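You operate a simulated robot arm through the tools that you are given. There is no shell and no other tool. Be economical: measure what you need, move in short steps, check, and stop when the job is done.

You are at the controls of a simulated robot arm. One attempt, no reset.

## Task
Rake the hair out of the gold hairbrush on the heat mat.
Fine: use the pink rake pad and put it back; lay the clean brush on the black tray.

Only the result counts: the job must be done as asked and must still hold three seconds after the hand-in. Knocking over, shifting, dropping, spilling or breaking anything else fails it.

## Robot
A 6-joint arm with a two-finger parallel gripper, fixed in place. Base frame: the origin is at the foot of the arm, x ahead of it, y to its left, z up; the work surface is at about z = 0.88. Readings come in m, degrees, newtons and seconds.
With the tool pointing down near the work surface it reaches from about 0.16 to 0.74 m from the base axis. Its first joint turns from -166.0 to 166.0 degrees. Payload 3.91 kg.
Tool frame: the origin (TCP) lies between the finger pads and is the grasp point; the fingertips stand 0.03 m ahead of it; z points along the fingers, y is the line along which they close. Largest opening 0.11 m; finger width 0.02, thickness 0.01; the body of the gripper, 0.048 by 0.112 m, starts 0.055 m behind the TCP.
Orientation is that of the tool frame in the base frame, as a unit quaternion [x, y, z, w]. With the fingers straight down and closing along the base's y, the tool's x points along the base's -x, its y along +y and its z along -z.

## Interface
- The arm moves only by the tool jog_arm. Its argument "deltas" is a list of rows, each an object (a shift or turn left out is 0, a gripper value left out holds the last) with "offset": the shift along the base's x, y, z in m, a list of three; "rot": the turn, a rotation vector about the base's x, y, z in degrees, a list of three; "gripper": the finger opening in m, from 0 to 0.11. In form: [{"offset": [tx, ty, tz], "rot": [wx, wy, wz], "gripper": gripper}, ...]. A call has 1 to 20 rows; each row shifts and turns the commanded pose from where the row before left it. Rows are played at 5 a second. More than 0.05 m and 8.6 degrees between two rows, or a gripper value outside its range, and nothing of the call is played. Where a pose cannot be reached the arm comes as near as it can. A force on the tool above 40 N (or 10 N above the force at the start of the call, whichever is more), or a blocked arm, ends the call early, and 0.2 s more pass. The fingers move at their own pace (about 0.045 m/s each) and stop on an object; they squeeze with about 29 N. The grip force told is the motor's: it shows also when the fingers shut on nothing. Time passes only in rows, and 0.2 s behind the last, so rows that do not move let the fingers close. The reply holds the time, the measured pose of the TCP, the force on the tool along the base axes, the opening and the grip force, in the units named above and with some noise.
- Cameras (640 x 400 px; columns grow to the right, rows downward): "scene" is fixed at [0.3999, -0.4998, 1.6658]; the picture's right is [0.99, -0.10, 0.00], its down [-0.07, -0.63, -0.77] and it looks along [0.08, 0.77, -0.64] (base axes); focal length 344 px, centre (320, 200). "wrist" rides on the gripper at [-0.036, 0, -0.057] in the tool frame; the picture's right is [0.00, -1.00, 0.00], its down [0.97, 0.00, -0.24] and it looks along [0.24, 0.00, 0.97] (tool axes); focal length 218 px, centre (320, 200). There is no depth. A picture from a camera that has moved, and an enlarged one, comes with that camera's place and axes in the base frame and with its lens.
- snapshot(camera): a new picture of that camera. The clock stands still meanwhile.
- lift_body(by): slides the trunk up (or, below 0, down) by that many m; the arm rides with it, the base frame stays. It gives what a move gives, with no picture.
- enlarge(camera, box): a new picture of the part [left, top, right, bottom] of that camera's present view, enlarged. The clock stands still meanwhile.
- finish_job(): hands the job in; it is judged then, once.

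Go step by step. Nothing tells you positions but the pictures and the camera data: compare them with the known pose of the tool, close in by small moves and look again before you grip or let go. The budget is 120 turns and 64 pictures, counting those below and the enlarged ones. Unless the task says otherwise, let go and move clear before handing in, and close with one line.

The tools are called after "Call:" by a JSON object that holds its "method" and its "body". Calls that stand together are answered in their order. jog_arm: Moves the arm, as the interface text tells. Its arguments: {"type":"object","properties":{"deltas":{"type":"array"}},"required":["deltas"]} The other tools are called the same way: lift_body (by) slides the trunk up or down; snapshot (camera) takes a picture; enlarge (camera, box) takes an enlarged picture of a part of a camera's view; finish_job () hands the job in.

At the start:

```text
t: 0.0
ee_pos: [0.3739, 0.2823, 1.1425]
orientation: [0.001, 1.0, 0.0, 0.0]
wrist_force: [-0.1, 0.4, 0.5]
opening: 0.1099
gripper_force: 0.0
trunk travel left (down, up): [-0.525, 0.065]
```

scene: 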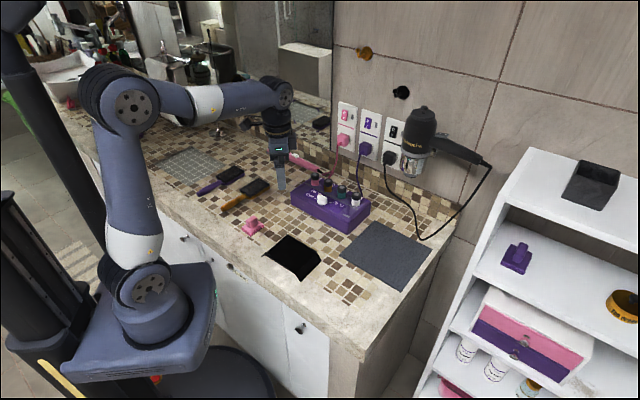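
wrist: 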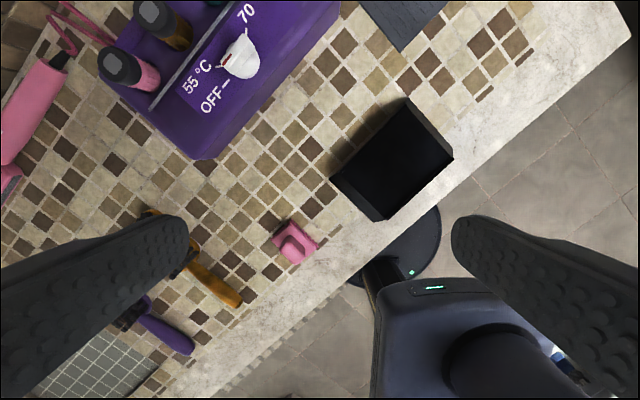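

I see two hairbrushes (purple and gold), a pink rake pad, a black tray and mats. I'll enlarge the scene to tell them apart.

Call:
{"method": "enlarge", "body": {"camera": "scene", "box": [140, 120, 300, 220]}}

Call:
{"method": "enlarge", "body": {"camera": "scene", "box": [220, 180, 440, 310]}}

```text
4.00 times, centred on (220, 170) of scene
camera zoom: at [0.3999, -0.4998, 1.6658], right [0.99, -0.1, 0.0], down [-0.07, -0.63, -0.77], along [0.08, 0.77, -0.64], focal length 1376 px, centre (720, 320)
```

zoom: 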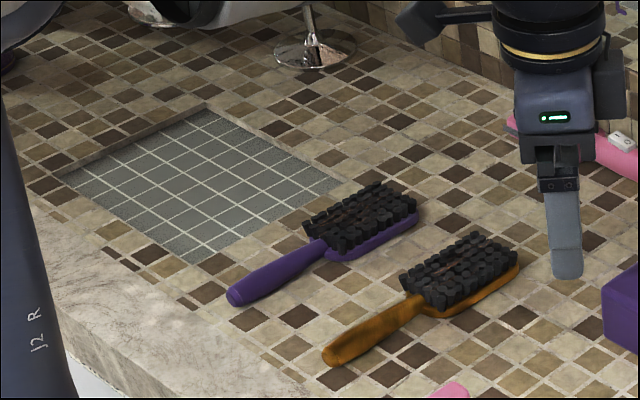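

```text
2.91 times, centred on (330, 245) of scene
camera zoom: at [0.3999, -0.4998, 1.6658], right [0.99, -0.1, 0.0], down [-0.07, -0.63, -0.77], along [0.08, 0.77, -0.64], focal length 1000 px, centre (291, 69)
```

zoom: 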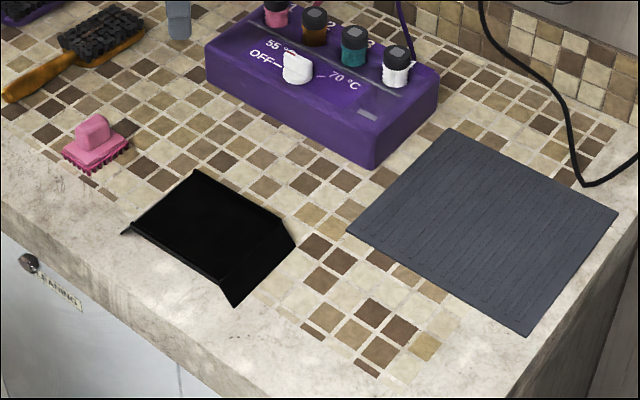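

The gold brush lies along about 38° from x, its handle end near (0.16, 0.42). The pink pad is near (0.27, 0.32), the tray near (0.39, 0.18), and the slate heat mat near (0.67, 0.18). I'll move above the gold brush, line up with it and look.

Call:
{"method": "jog_arm", "body": {"deltas": [{"offset": [-0.024, 0.0315, 0], "rot": [0, 0, 6.3]}, {"offset": [-0.024, 0.0315, 0], "rot": [0, 0, 6.3]}, {"offset": [-0.024, 0.0315, 0], "rot": [0, 0, 6.3]}, {"offset": [-0.024, 0.0315, 0], "rot": [0, 0, 6.3]}, {"offset": [-0.024, 0.0315, 0], "rot": [0, 0, 6.3]}, {"offset": [-0.024, 0.0315, 0], "rot": [0, 0, 6.3]}, {"offset": [0, 0, -0.03]}, {"offset": [0, 0, -0.03]}, {}]}}

Call:
{"method": "snapshot", "body": {"camera": "wrist"}}

```text
t: 2.0
ee_pos: [0.2297, 0.4724, 1.0807]
orientation: [-0.324, 0.946, 0.001, 0.0]
wrist_force: [0.2, 0.1, -0.5]
opening: 0.11
gripper_force: 0.0
trunk travel left (down, up): [-0.525, 0.065]
```

```text
59 pictures are left
camera wrist: at [0.2589, 0.4946, 1.1372], right [0.61, -0.79, 0.0], down [-0.77, -0.6, 0.24], along [-0.19, -0.15, -0.97], focal length 218 px, centre (320, 200)
```

wrist: 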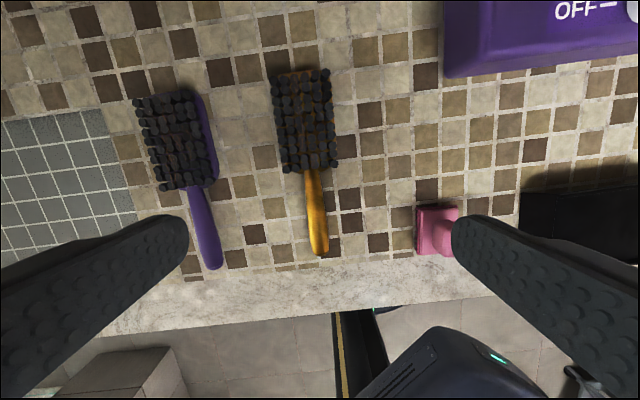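

The gold brush's axis is at about 44°, its neck near (0.230, 0.489), and the handle is about 2 cm wide. I'll turn 6° more, go part way down over the handle just behind the neck, and check.

Call:
{"method": "jog_arm", "body": {"deltas": [{"offset": [-0.018, 0, 0], "rot": [0, 0, 6], "gripper": 0.07}, {"offset": [0, 0, -0.04]}, {"offset": [0, 0, -0.04]}, {"offset": [0, 0, -0.04]}, {}]}}

Call:
{"method": "snapshot", "body": {"camera": "wrist"}}

Call:
{"method": "enlarge", "body": {"camera": "scene", "box": [200, 160, 280, 220]}}

```text
t: 3.2
ee_pos: [0.2142, 0.4709, 0.964]
orientation: [-0.372, 0.928, 0.0, -0.001]
wrist_force: [0.4, 0.7, 0.5]
opening: 0.0699
gripper_force: 0.0
trunk travel left (down, up): [-0.525, 0.065]
```

```text
58 pictures are left
camera wrist: at [0.2404, 0.4963, 1.0202], right [0.69, -0.72, 0.0], down [-0.7, -0.67, 0.24], along [-0.17, -0.17, -0.97], focal length 218 px, centre (320, 200)
```

wrist: 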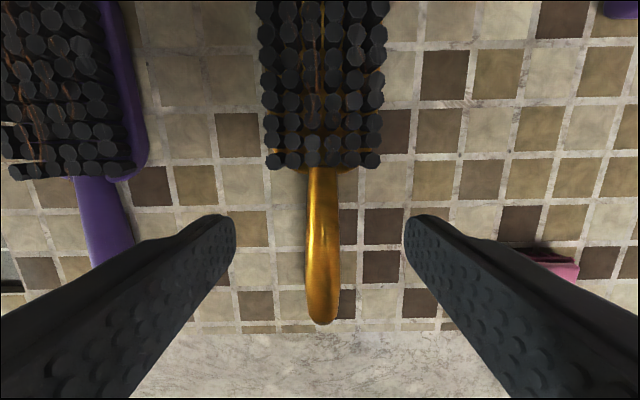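

```text
6.67 times, centred on (240, 190) of scene
camera zoom: at [0.3999, -0.4998, 1.6658], right [0.99, -0.1, 0.0], down [-0.07, -0.63, -0.77], along [0.08, 0.77, -0.64], focal length 2293 px, centre (853, 267)
```

zoom: 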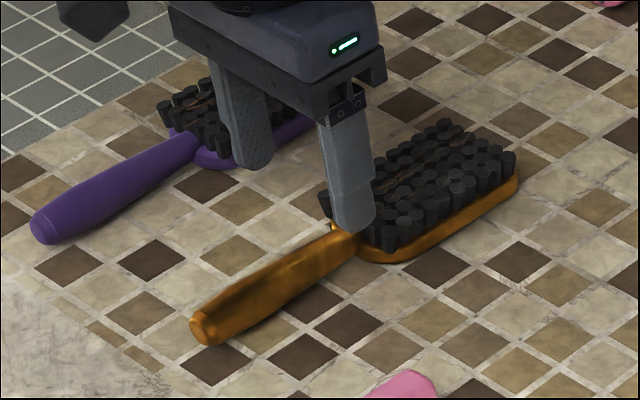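

The gripper is centred on the handle, about 2 cm behind the neck. I'll lower it and close.

Call:
{"method": "jog_arm", "body": {"deltas": [{"offset": [0, 0, -0.03]}, {"offset": [0, 0, -0.018]}, {}, {"gripper": 0.0}, {}, {}, {}, {}]}}

Call:
{"method": "enlarge", "body": {"camera": "scene", "box": [200, 160, 280, 220]}}

```text
t: 5.0
ee_pos: [0.2133, 0.4715, 0.9153]
orientation: [-0.373, 0.928, 0.0, -0.001]
wrist_force: [-0.1, 0.2, 1.4]
opening: 0.025
gripper_force: 29.6
trunk travel left (down, up): [-0.525, 0.065]
```

```text
6.67 times, centred on (240, 190) of scene
camera zoom: at [0.3999, -0.4998, 1.6658], right [0.99, -0.1, 0.0], down [-0.07, -0.63, -0.77], along [0.08, 0.77, -0.64], focal length 2293 px, centre (853, 267)
```

zoom: 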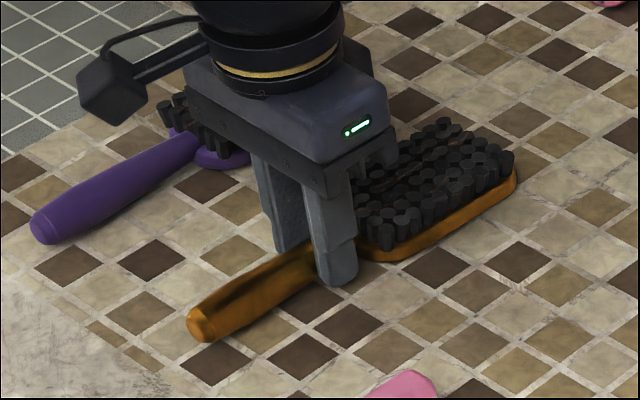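

The handle is gripped at 25 mm. I'll lift straight up and check.

Call:
{"method": "jog_arm", "body": {"deltas": [{"offset": [0, 0, 0.02]}, {"offset": [0, 0, 0.03]}, {"offset": [0, 0, 0.04]}, {"offset": [0, 0, 0.04]}, {"offset": [0, 0, 0.04]}, {"offset": [0, 0, 0.04]}, {}]}}

Call:
{"method": "snapshot", "body": {"camera": "scene"}}

Call:
{"method": "snapshot", "body": {"camera": "wrist"}}

```text
t: 6.6
ee_pos: [0.2119, 0.4717, 1.1249]
orientation: [-0.373, 0.928, -0.001, 0.0]
wrist_force: [-0.4, -0.5, -0.8]
opening: 0.0249
gripper_force: 29.4
trunk travel left (down, up): [-0.525, 0.065]
```

```text
55 pictures are left
```

scene: 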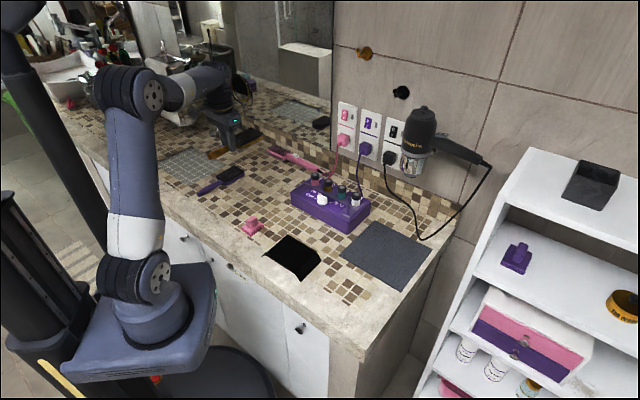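

```text
54 pictures are left
camera wrist: at [0.2382, 0.4968, 1.1803], right [0.69, -0.72, 0.0], down [-0.7, -0.67, 0.24], along [-0.17, -0.17, -0.97], focal length 218 px, centre (320, 200)
```

wrist: 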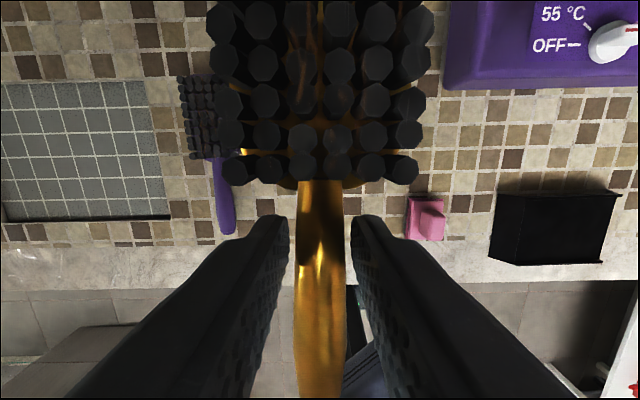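

The brush is held firmly. I'll carry it over to the heat mat, turning it −90° so the brush stays at near-constant radius and parallel to the mat's edge.

Call:
{"method": "jog_arm", "body": {"deltas": [{"offset": [0, 0, 0.03]}, {"offset": [0.034, -0.0261, 0], "rot": [0, 0, -7.5]}, {"offset": [0.034, -0.0261, 0], "rot": [0, 0, -7.5]}, {"offset": [0.034, -0.0261, 0], "rot": [0, 0, -7.5]}, {"offset": [0.034, -0.0261, 0], "rot": [0, 0, -7.5]}, {"offset": [0.034, -0.0261, 0], "rot": [0, 0, -7.5]}, {"offset": [0.034, -0.0261, 0], "rot": [0, 0, -7.5]}, {"offset": [0.034, -0.0261, 0], "rot": [0, 0, -7.5]}, {"offset": [0.034, -0.0261, 0], "rot": [0, 0, -7.5]}, {"offset": [0.034, -0.0261, 0], "rot": [0, 0, -7.5]}, {"offset": [0.034, -0.0261, 0], "rot": [0, 0, -7.5]}, {"offset": [0.034, -0.0261, 0], "rot": [0, 0, -7.5]}, {"offset": [0.034, -0.0261, 0], "rot": [0, 0, -7.5]}, {}]}}

Call:
{"method": "snapshot", "body": {"camera": "wrist"}}

Call:
{"method": "snapshot", "body": {"camera": "scene"}}

```text
t: 9.6
ee_pos: [0.6209, 0.158, 1.154]
orientation: [0.392, 0.92, 0.0, -0.001]
wrist_force: [-0.4, 0.0, -0.6]
opening: 0.025
gripper_force: 29.1
trunk travel left (down, up): [-0.525, 0.065]
```

```text
53 pictures are left
camera wrist: at [0.6463, 0.1316, 1.2106], right [-0.72, -0.69, 0.0], down [-0.67, 0.7, 0.24], along [-0.17, 0.17, -0.97], focal length 218 px, centre (320, 200)
```

wrist: 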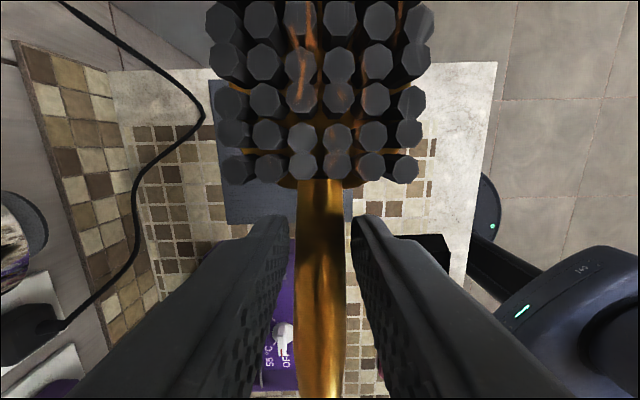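

```text
52 pictures are left
```

scene: 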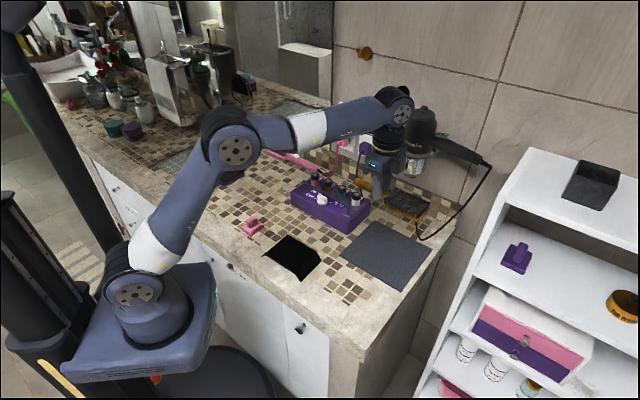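

The mat's corners check out and the brush is parallel to it. I'll lower it in steps.

Call:
{"method": "jog_arm", "body": {"deltas": [{"offset": [0, 0, -0.045]}, {"offset": [0, 0, -0.045]}, {"offset": [0, 0, -0.045]}, {"offset": [0, 0, -0.045]}, {"offset": [0, 0, -0.03]}, {}]}}

Call:
{"method": "enlarge", "body": {"camera": "scene", "box": [320, 180, 460, 300]}}

```text
t: 11.0
ee_pos: [0.62, 0.1587, 0.945]
orientation: [0.393, 0.92, 0.0, 0.0]
wrist_force: [0.4, 0.1, -0.5]
opening: 0.0249
gripper_force: 29.1
trunk travel left (down, up): [-0.525, 0.065]
```

```text
3.33 times, centred on (390, 240) of scene
camera zoom: at [0.3999, -0.4998, 1.6658], right [0.99, -0.1, 0.0], down [-0.07, -0.63, -0.77], along [0.08, 0.77, -0.64], focal length 1146 px, centre (87, 67)
```

zoom: 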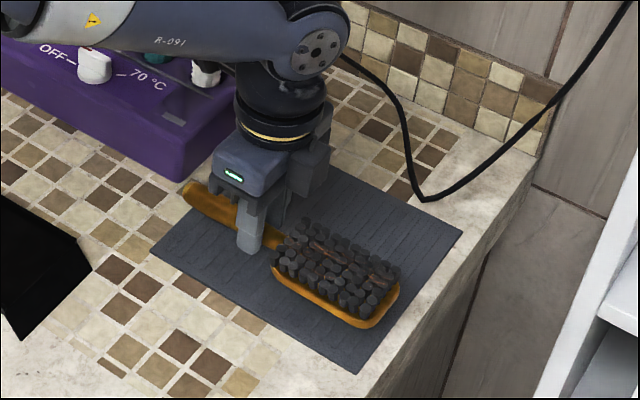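

The head is over the mat and only the handle's tip reaches its edge, which is fine. I'll lower it to contact.

Call:
{"method": "jog_arm", "body": {"deltas": [{"offset": [0, 0, -0.012]}, {"offset": [0, 0, -0.006]}, {"offset": [0, 0, -0.004]}, {"offset": [0, 0, -0.003]}, {}]}}

Call:
{"method": "enlarge", "body": {"camera": "scene", "box": [320, 180, 460, 300]}}

```text
t: 12.2
ee_pos: [0.6204, 0.1581, 0.9193]
orientation: [0.393, 0.92, 0.0, 0.0]
wrist_force: [-1.0, -0.3, -0.6]
opening: 0.0248
gripper_force: 28.8
trunk travel left (down, up): [-0.525, 0.065]
```

```text
3.33 times, centred on (390, 240) of scene
camera zoom: at [0.3999, -0.4998, 1.6658], right [0.99, -0.1, 0.0], down [-0.07, -0.63, -0.77], along [0.08, 0.77, -0.64], focal length 1146 px, centre (87, 67)
```

zoom: 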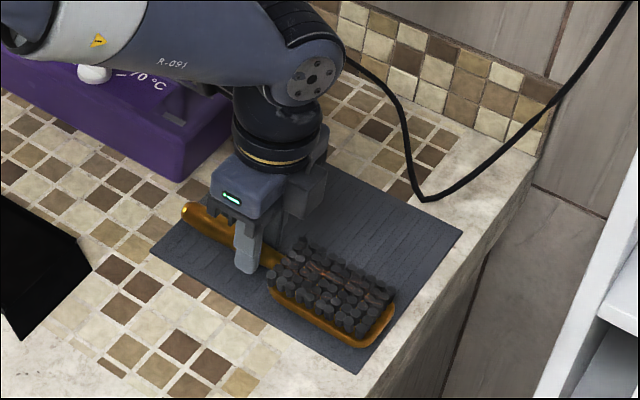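

No contact shows yet, so I'll go down another couple of millimetres and watch the force.

Call:
{"method": "jog_arm", "body": {"deltas": [{"offset": [0, 0, -0.0015]}, {}]}}

Call:
{"method": "jog_arm", "body": {"deltas": [{"offset": [0, 0, -0.0015]}, {}]}}

```text
t: 12.8
ee_pos: [0.6203, 0.1564, 0.9195]
orientation: [0.392, 0.92, 0.0, 0.001]
wrist_force: [-1.7, -1.3, 9.4]
opening: 0.0251
gripper_force: 29.0
trunk travel left (down, up): [-0.525, 0.065]
```

```text
t: 13.4
ee_pos: [0.621, 0.1562, 0.9185]
orientation: [0.392, 0.92, 0.001, 0.001]
wrist_force: [-1.8, -3.5, 19.0]
opening: 0.0248
gripper_force: 29.0
trunk travel left (down, up): [-0.525, 0.065]
```

It is on the mat. I'll ease off, open and rise.

Call:
{"method": "jog_arm", "body": {"deltas": [{"offset": [0, 0, 0.0025]}, {"gripper": 0.07}, {}, {}, {"offset": [0, 0, 0.03]}, {"offset": [0, 0, 0.05]}, {"offset": [0, 0, 0.05]}, {"offset": [0, 0, 0.05]}, {}]}}

Call:
{"method": "snapshot", "body": {"camera": "wrist"}}

Call:
{"method": "enlarge", "body": {"camera": "scene", "box": [320, 180, 460, 300]}}

```text
t: 15.4
ee_pos: [0.621, 0.1581, 1.0972]
orientation: [0.392, 0.92, 0.0, -0.001]
wrist_force: [0.2, 0.1, 0.2]
opening: 0.0699
gripper_force: 0.1
trunk travel left (down, up): [-0.525, 0.065]
```

```text
49 pictures are left
camera wrist: at [0.6467, 0.1325, 1.153], right [-0.72, -0.69, 0.0], down [-0.67, 0.7, 0.24], along [-0.17, 0.17, -0.97], focal length 218 px, centre (320, 200)
```

wrist: 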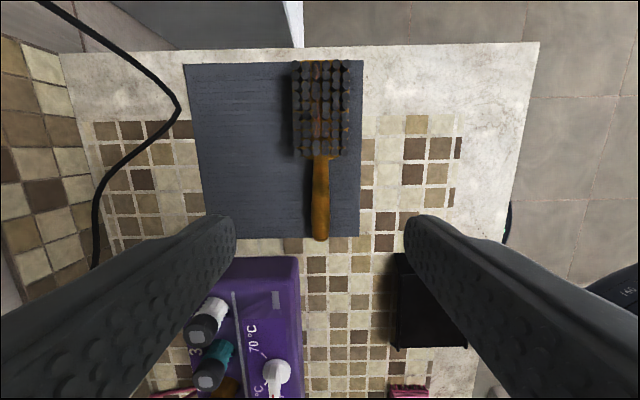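

```text
3.33 times, centred on (390, 240) of scene
camera zoom: at [0.3999, -0.4998, 1.6658], right [0.99, -0.1, 0.0], down [-0.07, -0.63, -0.77], along [0.08, 0.77, -0.64], focal length 1146 px, centre (87, 67)
```

zoom: 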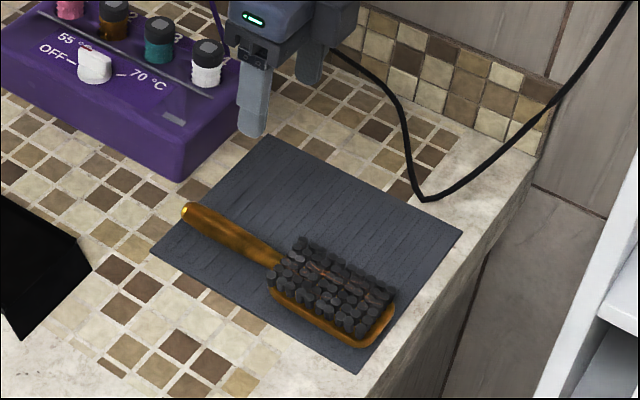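

The brush rests on the mat with its head centre at about (0.668, 0.106), axis −46°. Next I'll go over the pink pad for a closer look.

Call:
{"method": "jog_arm", "body": {"deltas": [{"offset": [-0.039, 0.018, 0]}, {"offset": [-0.039, 0.018, 0]}, {"offset": [-0.039, 0.018, 0]}, {"offset": [-0.039, 0.018, 0]}, {"offset": [-0.039, 0.018, 0]}, {"offset": [-0.039, 0.018, 0]}, {"offset": [-0.039, 0.018, 0]}, {"offset": [-0.039, 0.018, 0]}, {"offset": [-0.039, 0.018, 0]}, {}, {"offset": [0, 0, -0.04]}, {"offset": [0, 0, -0.04]}, {}]}}

Call:
{"method": "snapshot", "body": {"camera": "wrist"}}

Call:
{"method": "enlarge", "body": {"camera": "scene", "box": [222, 200, 282, 250]}}

```text
t: 18.2
ee_pos: [0.2716, 0.3183, 1.0225]
orientation: [0.392, 0.92, 0.001, -0.001]
wrist_force: [0.5, -1.0, 0.3]
opening: 0.0698
gripper_force: 0.0
trunk travel left (down, up): [-0.525, 0.065]
```

```text
47 pictures are left
camera wrist: at [0.2961, 0.2928, 1.0772], right [-0.72, -0.69, 0.0], down [-0.67, 0.7, 0.24], along [-0.17, 0.17, -0.97], focal length 218 px, centre (320, 200)
```

wrist: 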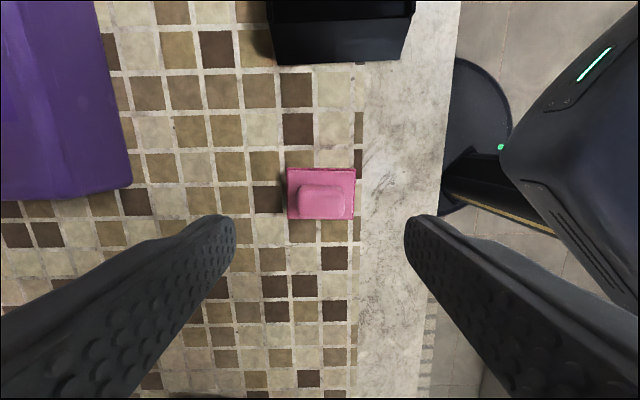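

```text
8.00 times, centred on (252, 225) of scene
camera zoom: at [0.3999, -0.4998, 1.6658], right [0.99, -0.1, 0.0], down [-0.07, -0.63, -0.77], along [0.08, 0.77, -0.64], focal length 2751 px, centre (864, 0)
```

zoom: 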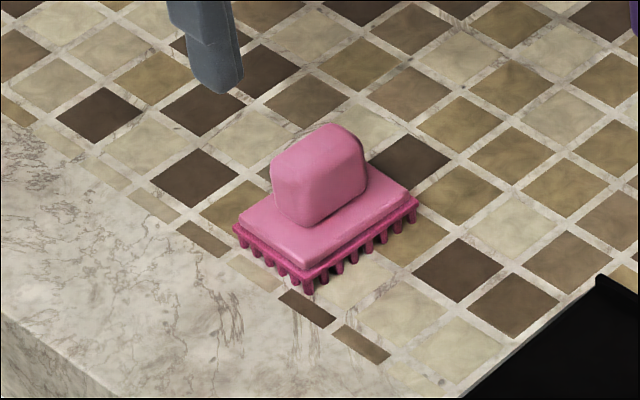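

The knob on the pad is thin along the brush axis direction, so I'll grip it that way (tool at +44°). The stroke force then runs along the closing line and the pad needs no turning.

Call:
{"method": "jog_arm", "body": {"deltas": [{"rot": [0, 0, 7.5]}, {"rot": [0, 0, 7.5]}, {"rot": [0, 0, 7.5]}, {"rot": [0, 0, 7.5]}, {"rot": [0, 0, 7.5]}, {"rot": [0, 0, 7.5]}, {"rot": [0, 0, 7.5]}, {"rot": [0, 0, 7.5]}, {"rot": [0, 0, 7.5]}, {"rot": [0, 0, 7.5]}, {"rot": [0, 0, 7.5]}, {"rot": [0, 0, 7.5]}, {"offset": [0, 0, -0.03]}, {}]}}

Call:
{"method": "snapshot", "body": {"camera": "wrist"}}

```text
t: 21.2
ee_pos: [0.2693, 0.3212, 0.9902]
orientation: [-0.373, 0.928, -0.001, -0.001]
wrist_force: [-0.8, 0.8, -0.2]
opening: 0.07
gripper_force: 0.0
trunk travel left (down, up): [-0.525, 0.065]
```

```text
45 pictures are left
camera wrist: at [0.297, 0.3462, 1.0456], right [0.69, -0.72, 0.0], down [-0.7, -0.67, 0.24], along [-0.17, -0.17, -0.97], focal length 218 px, centre (320, 200)
```

wrist: 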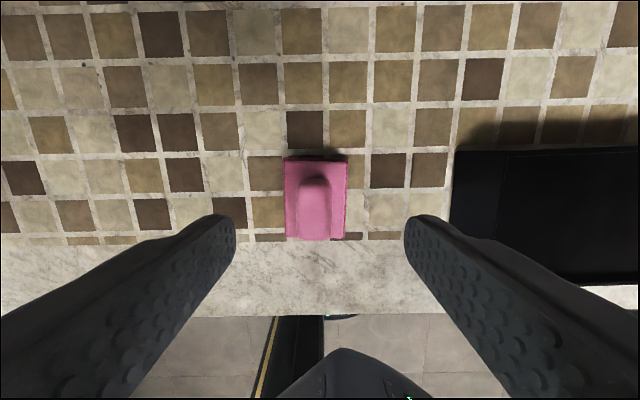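

I'll nudge over the knob, descend and check the tip height before closing.

Call:
{"method": "jog_arm", "body": {"deltas": [{"offset": [-0.001, 0.0018, -0.03]}, {"offset": [0, 0, -0.023]}, {}]}}

Call:
{"method": "enlarge", "body": {"camera": "scene", "box": [222, 200, 282, 250]}}

Call:
{"method": "snapshot", "body": {"camera": "wrist"}}

```text
t: 22.0
ee_pos: [0.2703, 0.3212, 0.9361]
orientation: [-0.373, 0.928, 0.0, -0.001]
wrist_force: [0.1, 1.0, 0.5]
opening: 0.0699
gripper_force: 0.0
trunk travel left (down, up): [-0.525, 0.065]
```

```text
8.00 times, centred on (252, 225) of scene
camera zoom: at [0.3999, -0.4998, 1.6658], right [0.99, -0.1, 0.0], down [-0.07, -0.63, -0.77], along [0.08, 0.77, -0.64], focal length 2751 px, centre (864, 0)
```

zoom: 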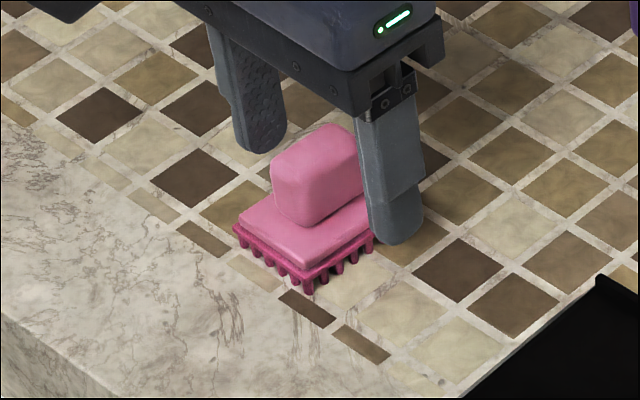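

```text
43 pictures are left
camera wrist: at [0.2965, 0.3466, 0.9914], right [0.69, -0.72, 0.0], down [-0.7, -0.67, 0.24], along [-0.17, -0.17, -0.97], focal length 218 px, centre (320, 200)
```

wrist: 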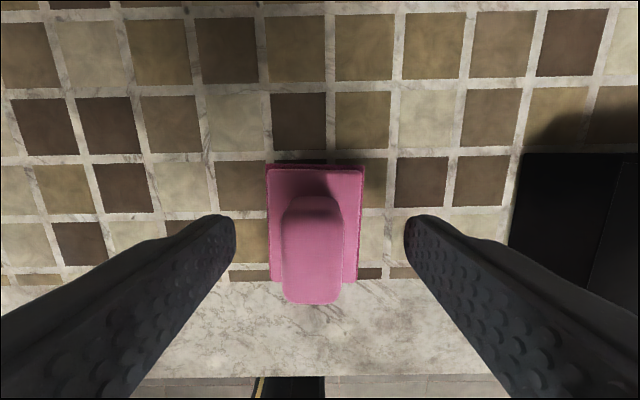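

The knob is about 2 mm to the left and the tips can go a little lower. I'll adjust and close.

Call:
{"method": "jog_arm", "body": {"deltas": [{"offset": [-0.0014, 0.0014, -0.0065]}, {}, {"gripper": 0.0}, {}, {}, {}, {}, {}]}}

Call:
{"method": "enlarge", "body": {"camera": "scene", "box": [222, 200, 282, 250]}}

```text
t: 23.8
ee_pos: [0.2681, 0.3235, 0.9294]
orientation: [-0.373, 0.928, 0.001, 0.0]
wrist_force: [-0.4, 0.2, 0.2]
opening: 0.0214
gripper_force: 28.9
trunk travel left (down, up): [-0.525, 0.065]
```

```text
8.00 times, centred on (252, 225) of scene
camera zoom: at [0.3999, -0.4998, 1.6658], right [0.99, -0.1, 0.0], down [-0.07, -0.63, -0.77], along [0.08, 0.77, -0.64], focal length 2751 px, centre (864, 0)
```

zoom: 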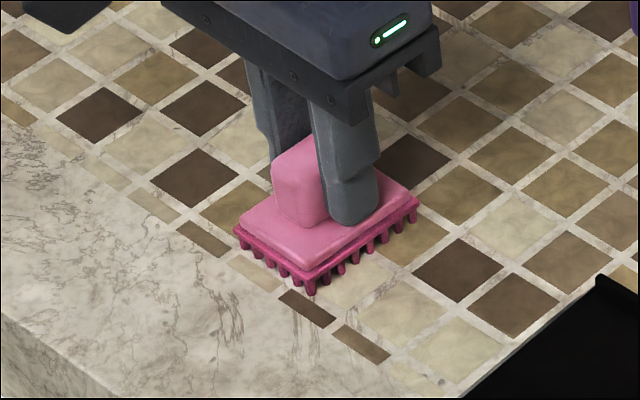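

The pad is gripped with its teeth 0.049 m below the TCP. I'll lift it and carry it, unturned, over the neck end of the brush head.

Call:
{"method": "jog_arm", "body": {"deltas": [{"offset": [0, 0, 0.03]}, {"offset": [0, 0, 0.04]}, {"offset": [0, 0, 0.04]}, {"offset": [0, 0, 0.03]}, {"offset": [0.0413, -0.02106, 0]}, {"offset": [0.0413, -0.02106, 0]}, {"offset": [0.0413, -0.02106, 0]}, {"offset": [0.0413, -0.02106, 0]}, {"offset": [0.0413, -0.02106, 0]}, {"offset": [0.0413, -0.02106, 0]}, {"offset": [0.0413, -0.02106, 0]}, {"offset": [0.0413, -0.02106, 0]}, {"offset": [0.0413, -0.02106, 0]}, {}, {"offset": [0, 0, -0.03]}, {"offset": [0, 0, -0.03]}, {}]}}

Call:
{"method": "snapshot", "body": {"camera": "wrist"}}

Call:
{"method": "enlarge", "body": {"camera": "scene", "box": [340, 190, 440, 290]}}

```text
t: 27.4
ee_pos: [0.6394, 0.1352, 1.0105]
orientation: [-0.374, 0.928, 0.0, 0.0]
wrist_force: [-0.5, -0.5, -1.0]
opening: 0.0213
gripper_force: 28.9
trunk travel left (down, up): [-0.525, 0.065]
```

```text
41 pictures are left
camera wrist: at [0.6657, 0.1615, 1.0661], right [0.69, -0.72, 0.0], down [-0.7, -0.67, 0.24], along [-0.17, -0.17, -0.97], focal length 218 px, centre (320, 200)
```

wrist: 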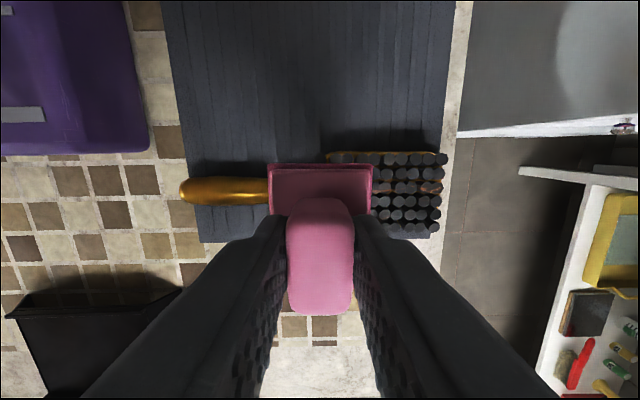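

```text
4.00 times, centred on (390, 240) of scene
camera zoom: at [0.3999, -0.4998, 1.6658], right [0.99, -0.1, 0.0], down [-0.07, -0.63, -0.77], along [0.08, 0.77, -0.64], focal length 1376 px, centre (40, 40)
```

zoom: 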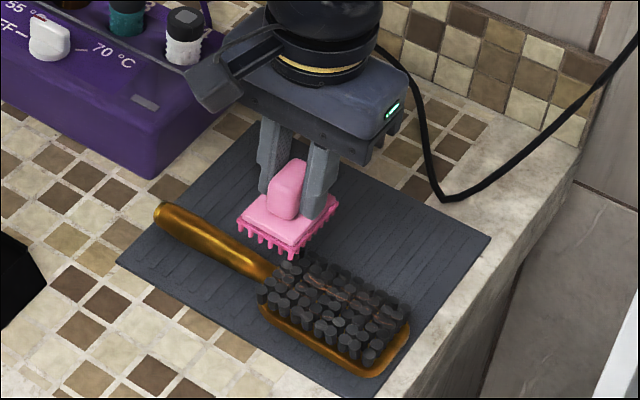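

The pad is lined up to within about 4 mm. I'll shift it onto the brush axis and lower it gently until it touches.

Call:
{"method": "jog_arm", "body": {"deltas": [{"offset": [0.005, 0.0008, -0.02]}, {"offset": [0, 0, -0.015]}, {}, {"offset": [0, 0, -0.004]}, {}]}}

Call:
{"method": "enlarge", "body": {"camera": "scene", "box": [350, 210, 430, 280]}}

```text
t: 28.6
ee_pos: [0.6445, 0.1349, 0.9703]
orientation: [-0.373, 0.928, 0.0, 0.0]
wrist_force: [0.3, -0.1, -1.0]
opening: 0.0212
gripper_force: 28.9
trunk travel left (down, up): [-0.525, 0.065]
```

```text
5.71 times, centred on (390, 245) of scene
camera zoom: at [0.3999, -0.4998, 1.6658], right [0.99, -0.1, 0.0], down [-0.07, -0.63, -0.77], along [0.08, 0.77, -0.64], focal length 1965 px, centre (-80, -57)
```

zoom: 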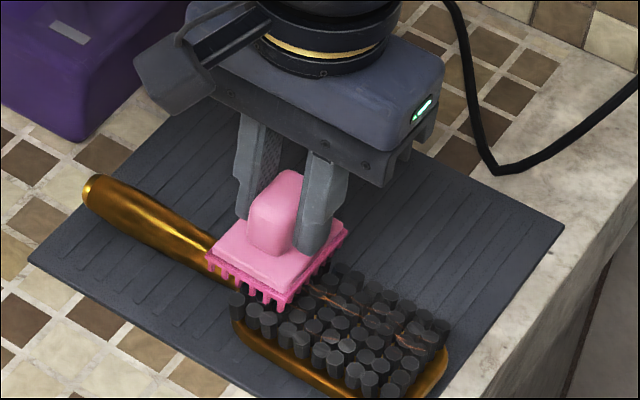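

Still clear of the bristles. I'll continue down in small steps.

Call:
{"method": "jog_arm", "body": {"deltas": [{"offset": [0, 0, -0.003]}, {}, {"offset": [0, 0, -0.003]}, {}]}}

Call:
{"method": "jog_arm", "body": {"deltas": [{"offset": [0, 0, -0.003]}, {}]}}

Call:
{"method": "jog_arm", "body": {"deltas": [{"offset": [0, 0, -0.003]}, {}]}}

Call:
{"method": "enlarge", "body": {"camera": "scene", "box": [350, 210, 430, 280]}}

```text
t: 29.6
ee_pos: [0.6453, 0.1355, 0.9653]
orientation: [-0.373, 0.928, 0.0, 0.0]
wrist_force: [0.7, -0.1, -0.9]
opening: 0.0212
gripper_force: 29.2
trunk travel left (down, up): [-0.525, 0.065]
```

```text
t: 30.2
ee_pos: [0.6451, 0.1359, 0.9618]
orientation: [-0.373, 0.928, 0.0, 0.0]
wrist_force: [-0.5, 0.2, -0.5]
opening: 0.0212
gripper_force: 28.8
trunk travel left (down, up): [-0.525, 0.065]
```

```text
t: 30.8
ee_pos: [0.6449, 0.1358, 0.9607]
orientation: [-0.374, 0.928, -0.001, 0.001]
wrist_force: [-0.8, 0.0, 8.9]
opening: 0.0212
gripper_force: 29.0
trunk travel left (down, up): [-0.525, 0.065]
```

```text
5.71 times, centred on (390, 245) of scene
camera zoom: at [0.3999, -0.4998, 1.6658], right [0.99, -0.1, 0.0], down [-0.07, -0.63, -0.77], along [0.08, 0.77, -0.64], focal length 1965 px, centre (-80, -57)
```

zoom: 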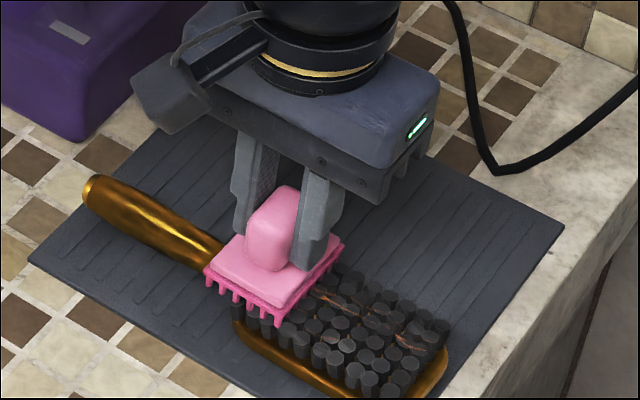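

The pad touches the bristles with about 9 N. I'll make a slow first stroke toward the brush tip.

Call:
{"method": "jog_arm", "body": {"deltas": [{"offset": [0.007, -0.007, 0]}, {"offset": [0.007, -0.007, 0]}, {"offset": [0.007, -0.007, 0]}, {}]}}

Call:
{"method": "enlarge", "body": {"camera": "scene", "box": [350, 210, 430, 280]}}

```text
t: 31.8
ee_pos: [0.6648, 0.1147, 0.9608]
orientation: [-0.374, 0.928, -0.001, 0.002]
wrist_force: [-2.5, 2.9, 15.1]
opening: 0.0216
gripper_force: 28.5
trunk travel left (down, up): [-0.525, 0.065]
```

```text
5.71 times, centred on (390, 245) of scene
camera zoom: at [0.3999, -0.4998, 1.6658], right [0.99, -0.1, 0.0], down [-0.07, -0.63, -0.77], along [0.08, 0.77, -0.64], focal length 1965 px, centre (-80, -57)
```

zoom: 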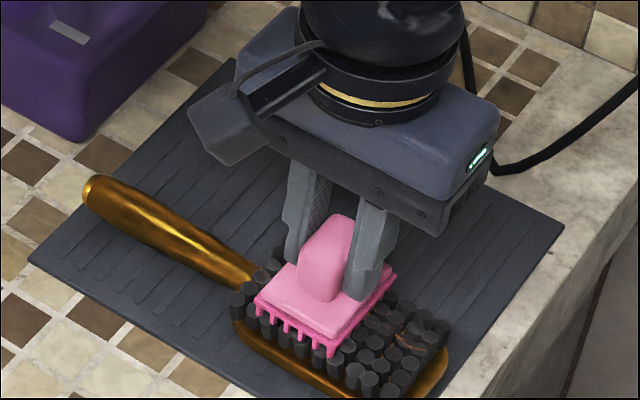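

Brush stays put while the pad slides. I'll continue the stroke to the tip.

Call:
{"method": "jog_arm", "body": {"deltas": [{"offset": [0.007, -0.007, 0]}, {"offset": [0.007, -0.007, 0]}, {"offset": [0.007, -0.007, 0]}, {"offset": [0.007, -0.007, 0]}, {"offset": [0.007, -0.007, 0]}, {"offset": [0, 0, 0.02]}, {"offset": [0, 0, 0.03]}, {}]}}

Call:
{"method": "enlarge", "body": {"camera": "scene", "box": [350, 210, 430, 280]}}

```text
t: 33.6
ee_pos: [0.699, 0.0773, 1.0088]
orientation: [-0.372, 0.928, 0.0, -0.001]
wrist_force: [0.7, -0.1, -1.1]
opening: 0.0212
gripper_force: 29.2
trunk travel left (down, up): [-0.525, 0.065]
```

```text
5.71 times, centred on (390, 245) of scene
camera zoom: at [0.3999, -0.4998, 1.6658], right [0.99, -0.1, 0.0], down [-0.07, -0.63, -0.77], along [0.08, 0.77, -0.64], focal length 1965 px, centre (-80, -57)
```

zoom: 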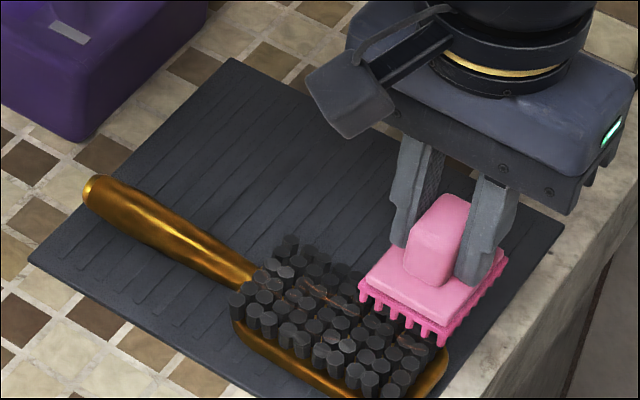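

Let me see from the wrist how much hair is left.

Call:
{"method": "jog_arm", "body": {"deltas": [{"offset": [-0.035, 0.035, 0.02]}, {"offset": [-0.035, 0.035, 0.02]}, {}]}}

Call:
{"method": "enlarge", "body": {"camera": "scene", "box": [370, 230, 414, 276]}}

Call:
{"method": "enlarge", "body": {"camera": "wrist", "box": [300, 120, 460, 240]}}

```text
refused: row 1 steps farther than a row can; nothing moved
```

```text
8.70 times, centred on (392, 253) of scene
camera zoom: at [0.3999, -0.4998, 1.6658], right [0.99, -0.1, 0.0], down [-0.07, -0.63, -0.77], along [0.08, 0.77, -0.64], focal length 2990 px, centre (-306, -261)
```

zoom: 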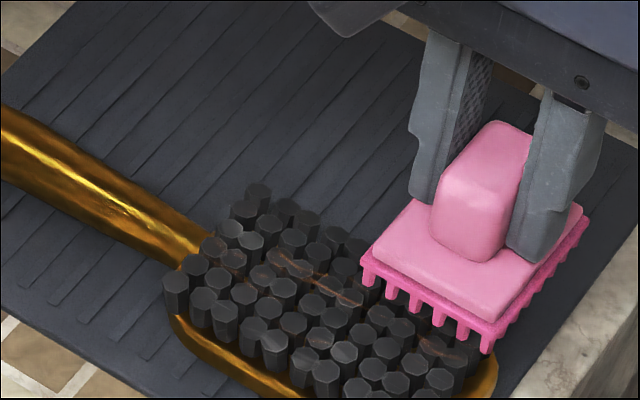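

```text
3.33 times, centred on (380, 180) of wrist
camera zoom: at [0.7267, 0.103, 1.0647], right [0.69, -0.72, 0.0], down [-0.7, -0.67, 0.24], along [-0.17, -0.17, -0.97], focal length 728 px, centre (120, 267)
```

zoom: 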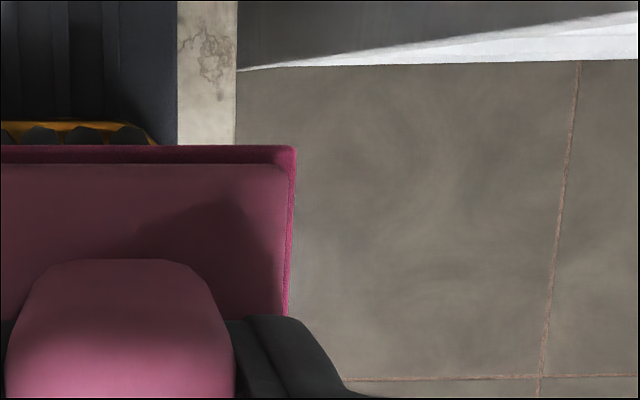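

The hair has thinned but some strands remain, so I'll go back to the neck end and stroke again, slightly deeper.

Call:
{"method": "jog_arm", "body": {"deltas": [{"offset": [-0.027, 0.029, 0]}, {"offset": [-0.029, 0.031, 0]}, {"offset": [0, 0, -0.03]}, {"offset": [0, 0, -0.016]}, {"offset": [0, 0, -0.0035]}, {"offset": [0, 0, -0.002]}, {}]}}

```text
t: 35.2
ee_pos: [0.6449, 0.1401, 0.96]
orientation: [-0.374, 0.927, 0.0, 0.003]
wrist_force: [2.9, 2.2, 21.0]
opening: 0.0214
gripper_force: 29.4
trunk travel left (down, up): [-0.525, 0.065]
```

Call:
{"method": "jog_arm", "body": {"deltas": [{"offset": [0.007, -0.0078, 0]}, {"offset": [0.007, -0.0078, 0]}, {"offset": [0.007, -0.0078, 0]}, {"offset": [0.007, -0.0075, 0]}, {"offset": [0.007, -0.0075, 0]}, {"offset": [0.007, -0.007, 0]}, {"offset": [0.007, -0.007, 0]}, {"offset": [0.007, -0.007, 0]}, {"offset": [0.004, -0.004, 0]}, {"offset": [0, 0, 0.02]}, {"offset": [0, 0, 0.03]}, {}]}}

Call:
{"method": "enlarge", "body": {"camera": "scene", "box": [370, 230, 414, 276]}}

```text
t: 37.8
ee_pos: [0.7051, 0.0745, 1.0083]
orientation: [-0.374, 0.928, 0.0, 0.0]
wrist_force: [0.3, 0.7, 0.0]
opening: 0.0212
gripper_force: 29.1
trunk travel left (down, up): [-0.525, 0.065]
```

```text
8.70 times, centred on (392, 253) of scene
camera zoom: at [0.3999, -0.4998, 1.6658], right [0.99, -0.1, 0.0], down [-0.07, -0.63, -0.77], along [0.08, 0.77, -0.64], focal length 2990 px, centre (-306, -261)
```

zoom: 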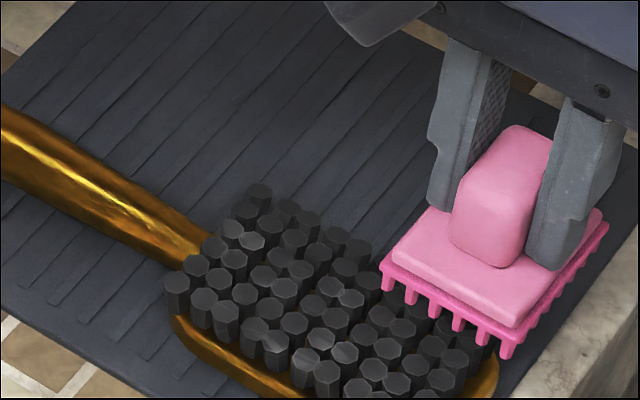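

The hair appears gone. I'll pull back and check the bristles from above.

Call:
{"method": "jog_arm", "body": {"deltas": [{"offset": [-0.027, 0.029, 0.02]}, {"offset": [-0.029, 0.031, 0.02]}, {"offset": [-0.029, 0.031, 0.02]}, {}]}}

Call:
{"method": "enlarge", "body": {"camera": "wrist", "box": [320, 120, 480, 240]}}

Call:
{"method": "enlarge", "body": {"camera": "scene", "box": [365, 225, 421, 277]}}

```text
t: 38.8
ee_pos: [0.6182, 0.1672, 1.0675]
orientation: [-0.372, 0.928, 0.0, 0.0]
wrist_force: [-0.1, 0.2, -0.1]
opening: 0.0211
gripper_force: 28.5
trunk travel left (down, up): [-0.525, 0.065]
```

```text
3.33 times, centred on (400, 180) of wrist
camera zoom: at [0.6455, 0.1926, 1.123], right [0.69, -0.72, 0.0], down [-0.7, -0.67, 0.24], along [-0.17, -0.17, -0.97], focal length 728 px, centre (53, 267)
```

zoom: 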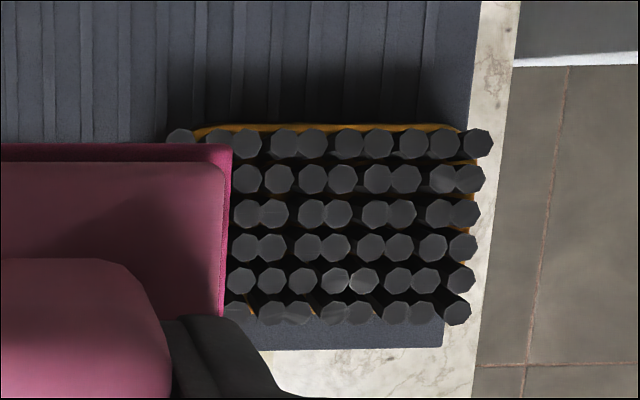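

```text
7.69 times, centred on (393, 251) of scene
camera zoom: at [0.3999, -0.4998, 1.6658], right [0.99, -0.1, 0.0], down [-0.07, -0.63, -0.77], along [0.08, 0.77, -0.64], focal length 2645 px, centre (-242, -192)
```

zoom: 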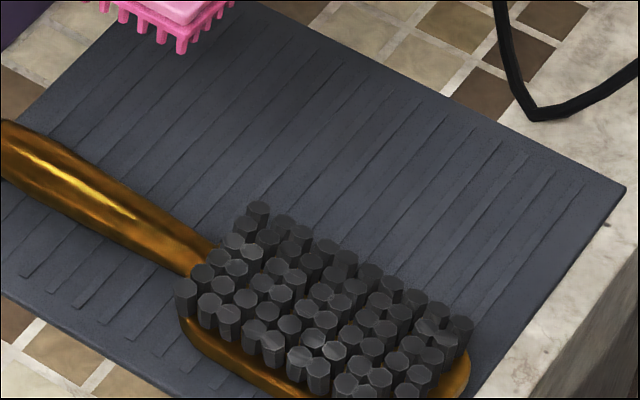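

The brush is clean and has not moved. I'll take the pad back to where it came from, (0.268, 0.3235).

Call:
{"method": "jog_arm", "body": {"deltas": [{"offset": [0, 0, 0.02]}, {"offset": [-0.0389, 0.01737, 0]}, {"offset": [-0.0389, 0.01737, 0]}, {"offset": [-0.0389, 0.01737, 0]}, {"offset": [-0.0389, 0.01737, 0]}, {"offset": [-0.0389, 0.01737, 0]}, {"offset": [-0.0389, 0.01737, 0]}, {"offset": [-0.0389, 0.01737, 0]}, {"offset": [-0.0389, 0.01737, 0]}, {"offset": [-0.0389, 0.01737, 0]}, {}, {"offset": [0, 0, -0.045]}, {"offset": [0, 0, -0.045]}, {"offset": [0, 0, -0.045]}, {"offset": [0, 0, -0.015]}, {}]}}

Call:
{"method": "enlarge", "body": {"camera": "scene", "box": [222, 200, 282, 250]}}

```text
t: 42.2
ee_pos: [0.2701, 0.3219, 0.9371]
orientation: [-0.373, 0.928, 0.0, 0.0]
wrist_force: [0.5, 0.4, -0.2]
opening: 0.0213
gripper_force: 29.2
trunk travel left (down, up): [-0.525, 0.065]
```

```text
8.00 times, centred on (252, 225) of scene
camera zoom: at [0.3999, -0.4998, 1.6658], right [0.99, -0.1, 0.0], down [-0.07, -0.63, -0.77], along [0.08, 0.77, -0.64], focal length 2751 px, centre (864, 0)
```

zoom: 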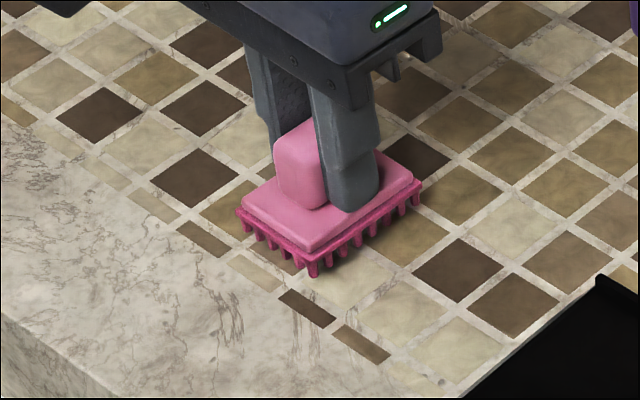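

Call:
{"method": "jog_arm", "body": {"deltas": [{"offset": [-0.0023, 0.001, -0.003]}, {"offset": [0, 0, -0.003]}, {}, {"offset": [0, 0, -0.0015]}, {}]}}

Call:
{"method": "enlarge", "body": {"camera": "scene", "box": [222, 200, 282, 250]}}

```text
t: 43.4
ee_pos: [0.2671, 0.3242, 0.9302]
orientation: [-0.373, 0.928, 0.0, 0.0]
wrist_force: [-0.3, 0.3, -0.9]
opening: 0.0211
gripper_force: 29.3
trunk travel left (down, up): [-0.525, 0.065]
```

```text
8.00 times, centred on (252, 225) of scene
camera zoom: at [0.3999, -0.4998, 1.6658], right [0.99, -0.1, 0.0], down [-0.07, -0.63, -0.77], along [0.08, 0.77, -0.64], focal length 2751 px, centre (864, 0)
```

zoom: 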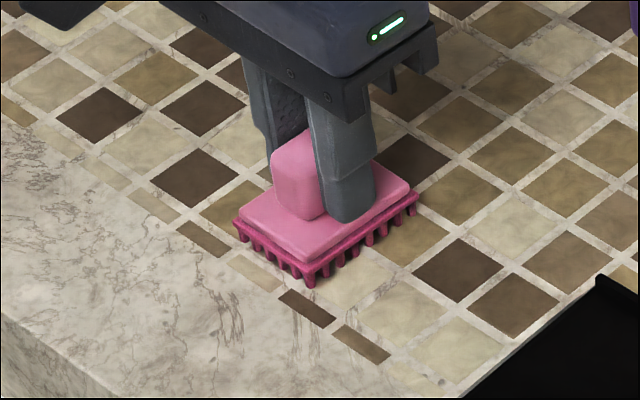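

Call:
{"method": "jog_arm", "body": {"deltas": [{"offset": [0, 0, -0.0015]}, {}]}}

Call:
{"method": "jog_arm", "body": {"deltas": [{"offset": [0, 0, -0.001]}, {}]}}

```text
t: 44.0
ee_pos: [0.2678, 0.3255, 0.9275]
orientation: [-0.373, 0.928, 0.0, 0.0]
wrist_force: [0.1, -0.6, -0.9]
opening: 0.0212
gripper_force: 28.7
trunk travel left (down, up): [-0.525, 0.065]
```

```text
t: 44.6
ee_pos: [0.2664, 0.3243, 0.9287]
orientation: [-0.373, 0.928, 0.001, 0.0]
wrist_force: [1.6, -0.5, 4.7]
opening: 0.021
gripper_force: 29.3
trunk travel left (down, up): [-0.525, 0.065]
```

Contact at last. I'll release gently and rise.

Call:
{"method": "jog_arm", "body": {"deltas": [{"gripper": 0.05}, {}, {}, {"offset": [0, 0, 0.03]}, {"offset": [0, 0, 0.04]}, {"offset": [0, 0, 0.05]}, {"offset": [0, 0, 0.05]}, {}]}}

Call:
{"method": "enlarge", "body": {"camera": "scene", "box": [222, 200, 282, 250]}}

Call:
{"method": "enlarge", "body": {"camera": "scene", "box": [250, 220, 340, 290]}}

Call:
{"method": "snapshot", "body": {"camera": "wrist"}}

```text
t: 46.4
ee_pos: [0.2667, 0.3227, 1.0975]
orientation: [-0.373, 0.928, -0.001, 0.0]
wrist_force: [-0.5, -0.2, -0.4]
opening: 0.0502
gripper_force: 0.0
trunk travel left (down, up): [-0.525, 0.065]
```

```text
8.00 times, centred on (252, 225) of scene
camera zoom: at [0.3999, -0.4998, 1.6658], right [0.99, -0.1, 0.0], down [-0.07, -0.63, -0.77], along [0.08, 0.77, -0.64], focal length 2751 px, centre (864, 0)
```

zoom: 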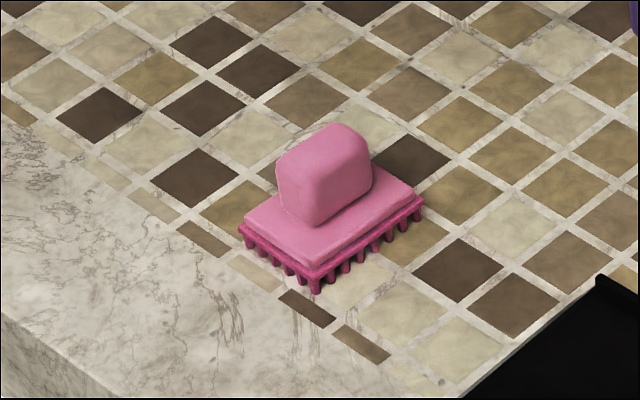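

```text
5.71 times, centred on (295, 255) of scene
camera zoom: at [0.3999, -0.4998, 1.6658], right [0.99, -0.1, 0.0], down [-0.07, -0.63, -0.77], along [0.08, 0.77, -0.64], focal length 1965 px, centre (463, -114)
```

zoom: 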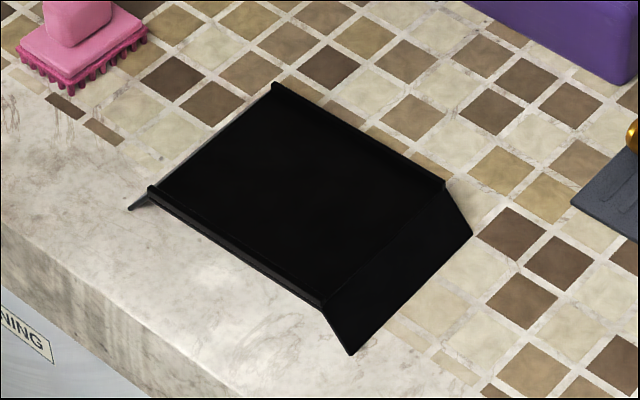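

```text
26 pictures are left
camera wrist: at [0.2936, 0.348, 1.1538], right [0.69, -0.72, 0.0], down [-0.7, -0.67, 0.24], along [-0.17, -0.17, -0.97], focal length 218 px, centre (320, 200)
```

wrist: 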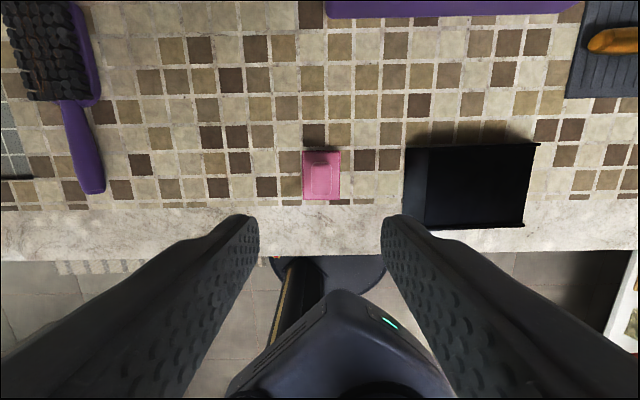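

The pad is back within a couple of millimetres. The black tray is a low stand, its top about 0.115 × 0.095 m at z ≈ 0.905, centred near (0.387, 0.182), with its long axis along the brush's direction. Next I'll go back to the brush handle.

Call:
{"method": "jog_arm", "body": {"deltas": [{"offset": [0.0295, -0.01375, 0], "rot": [0, 0, -7.5], "gripper": 0.07}, {"offset": [0.0295, -0.01375, 0], "rot": [0, 0, -7.5]}, {"offset": [0.0295, -0.01375, 0], "rot": [0, 0, -7.5]}, {"offset": [0.0295, -0.01375, 0], "rot": [0, 0, -7.5]}, {"offset": [0.0295, -0.01375, 0], "rot": [0, 0, -7.5]}, {"offset": [0.0295, -0.01375, 0], "rot": [0, 0, -7.5]}, {"offset": [0.0295, -0.01375, 0], "rot": [0, 0, -7.5]}, {"offset": [0.0295, -0.01375, 0], "rot": [0, 0, -7.5]}, {"offset": [0.0295, -0.01375, 0], "rot": [0, 0, -7.5]}, {"offset": [0.0295, -0.01375, 0], "rot": [0, 0, -7.5]}, {"offset": [0.0295, -0.01375, 0], "rot": [0, 0, -7.5]}, {"offset": [0.0295, -0.01375, 0], "rot": [0, 0, -7.5]}, {}, {"offset": [0, 0, -0.045]}, {"offset": [0, 0, -0.045]}, {"offset": [0, 0, -0.03]}, {}]}}

Call:
{"method": "snapshot", "body": {"camera": "wrist"}}

```text
t: 50.0
ee_pos: [0.6215, 0.1586, 0.9752]
orientation: [0.392, 0.92, 0.0, 0.0]
wrist_force: [-0.3, 0.5, -0.2]
opening: 0.07
gripper_force: 0.0
trunk travel left (down, up): [-0.525, 0.065]
```

```text
25 pictures are left
camera wrist: at [0.6474, 0.1331, 1.0322], right [-0.72, -0.69, 0.0], down [-0.67, 0.7, 0.24], along [-0.17, 0.17, -0.97], focal length 218 px, centre (320, 200)
```

wrist: 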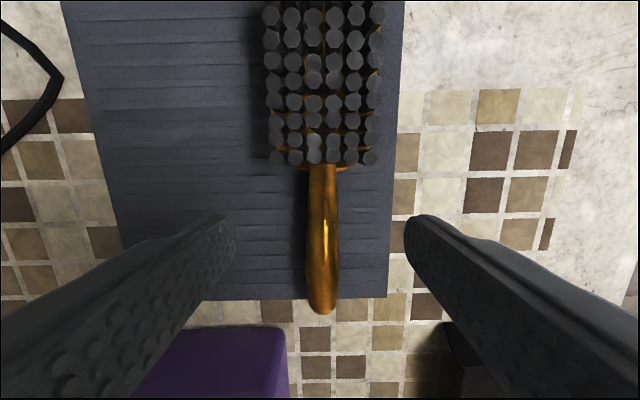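

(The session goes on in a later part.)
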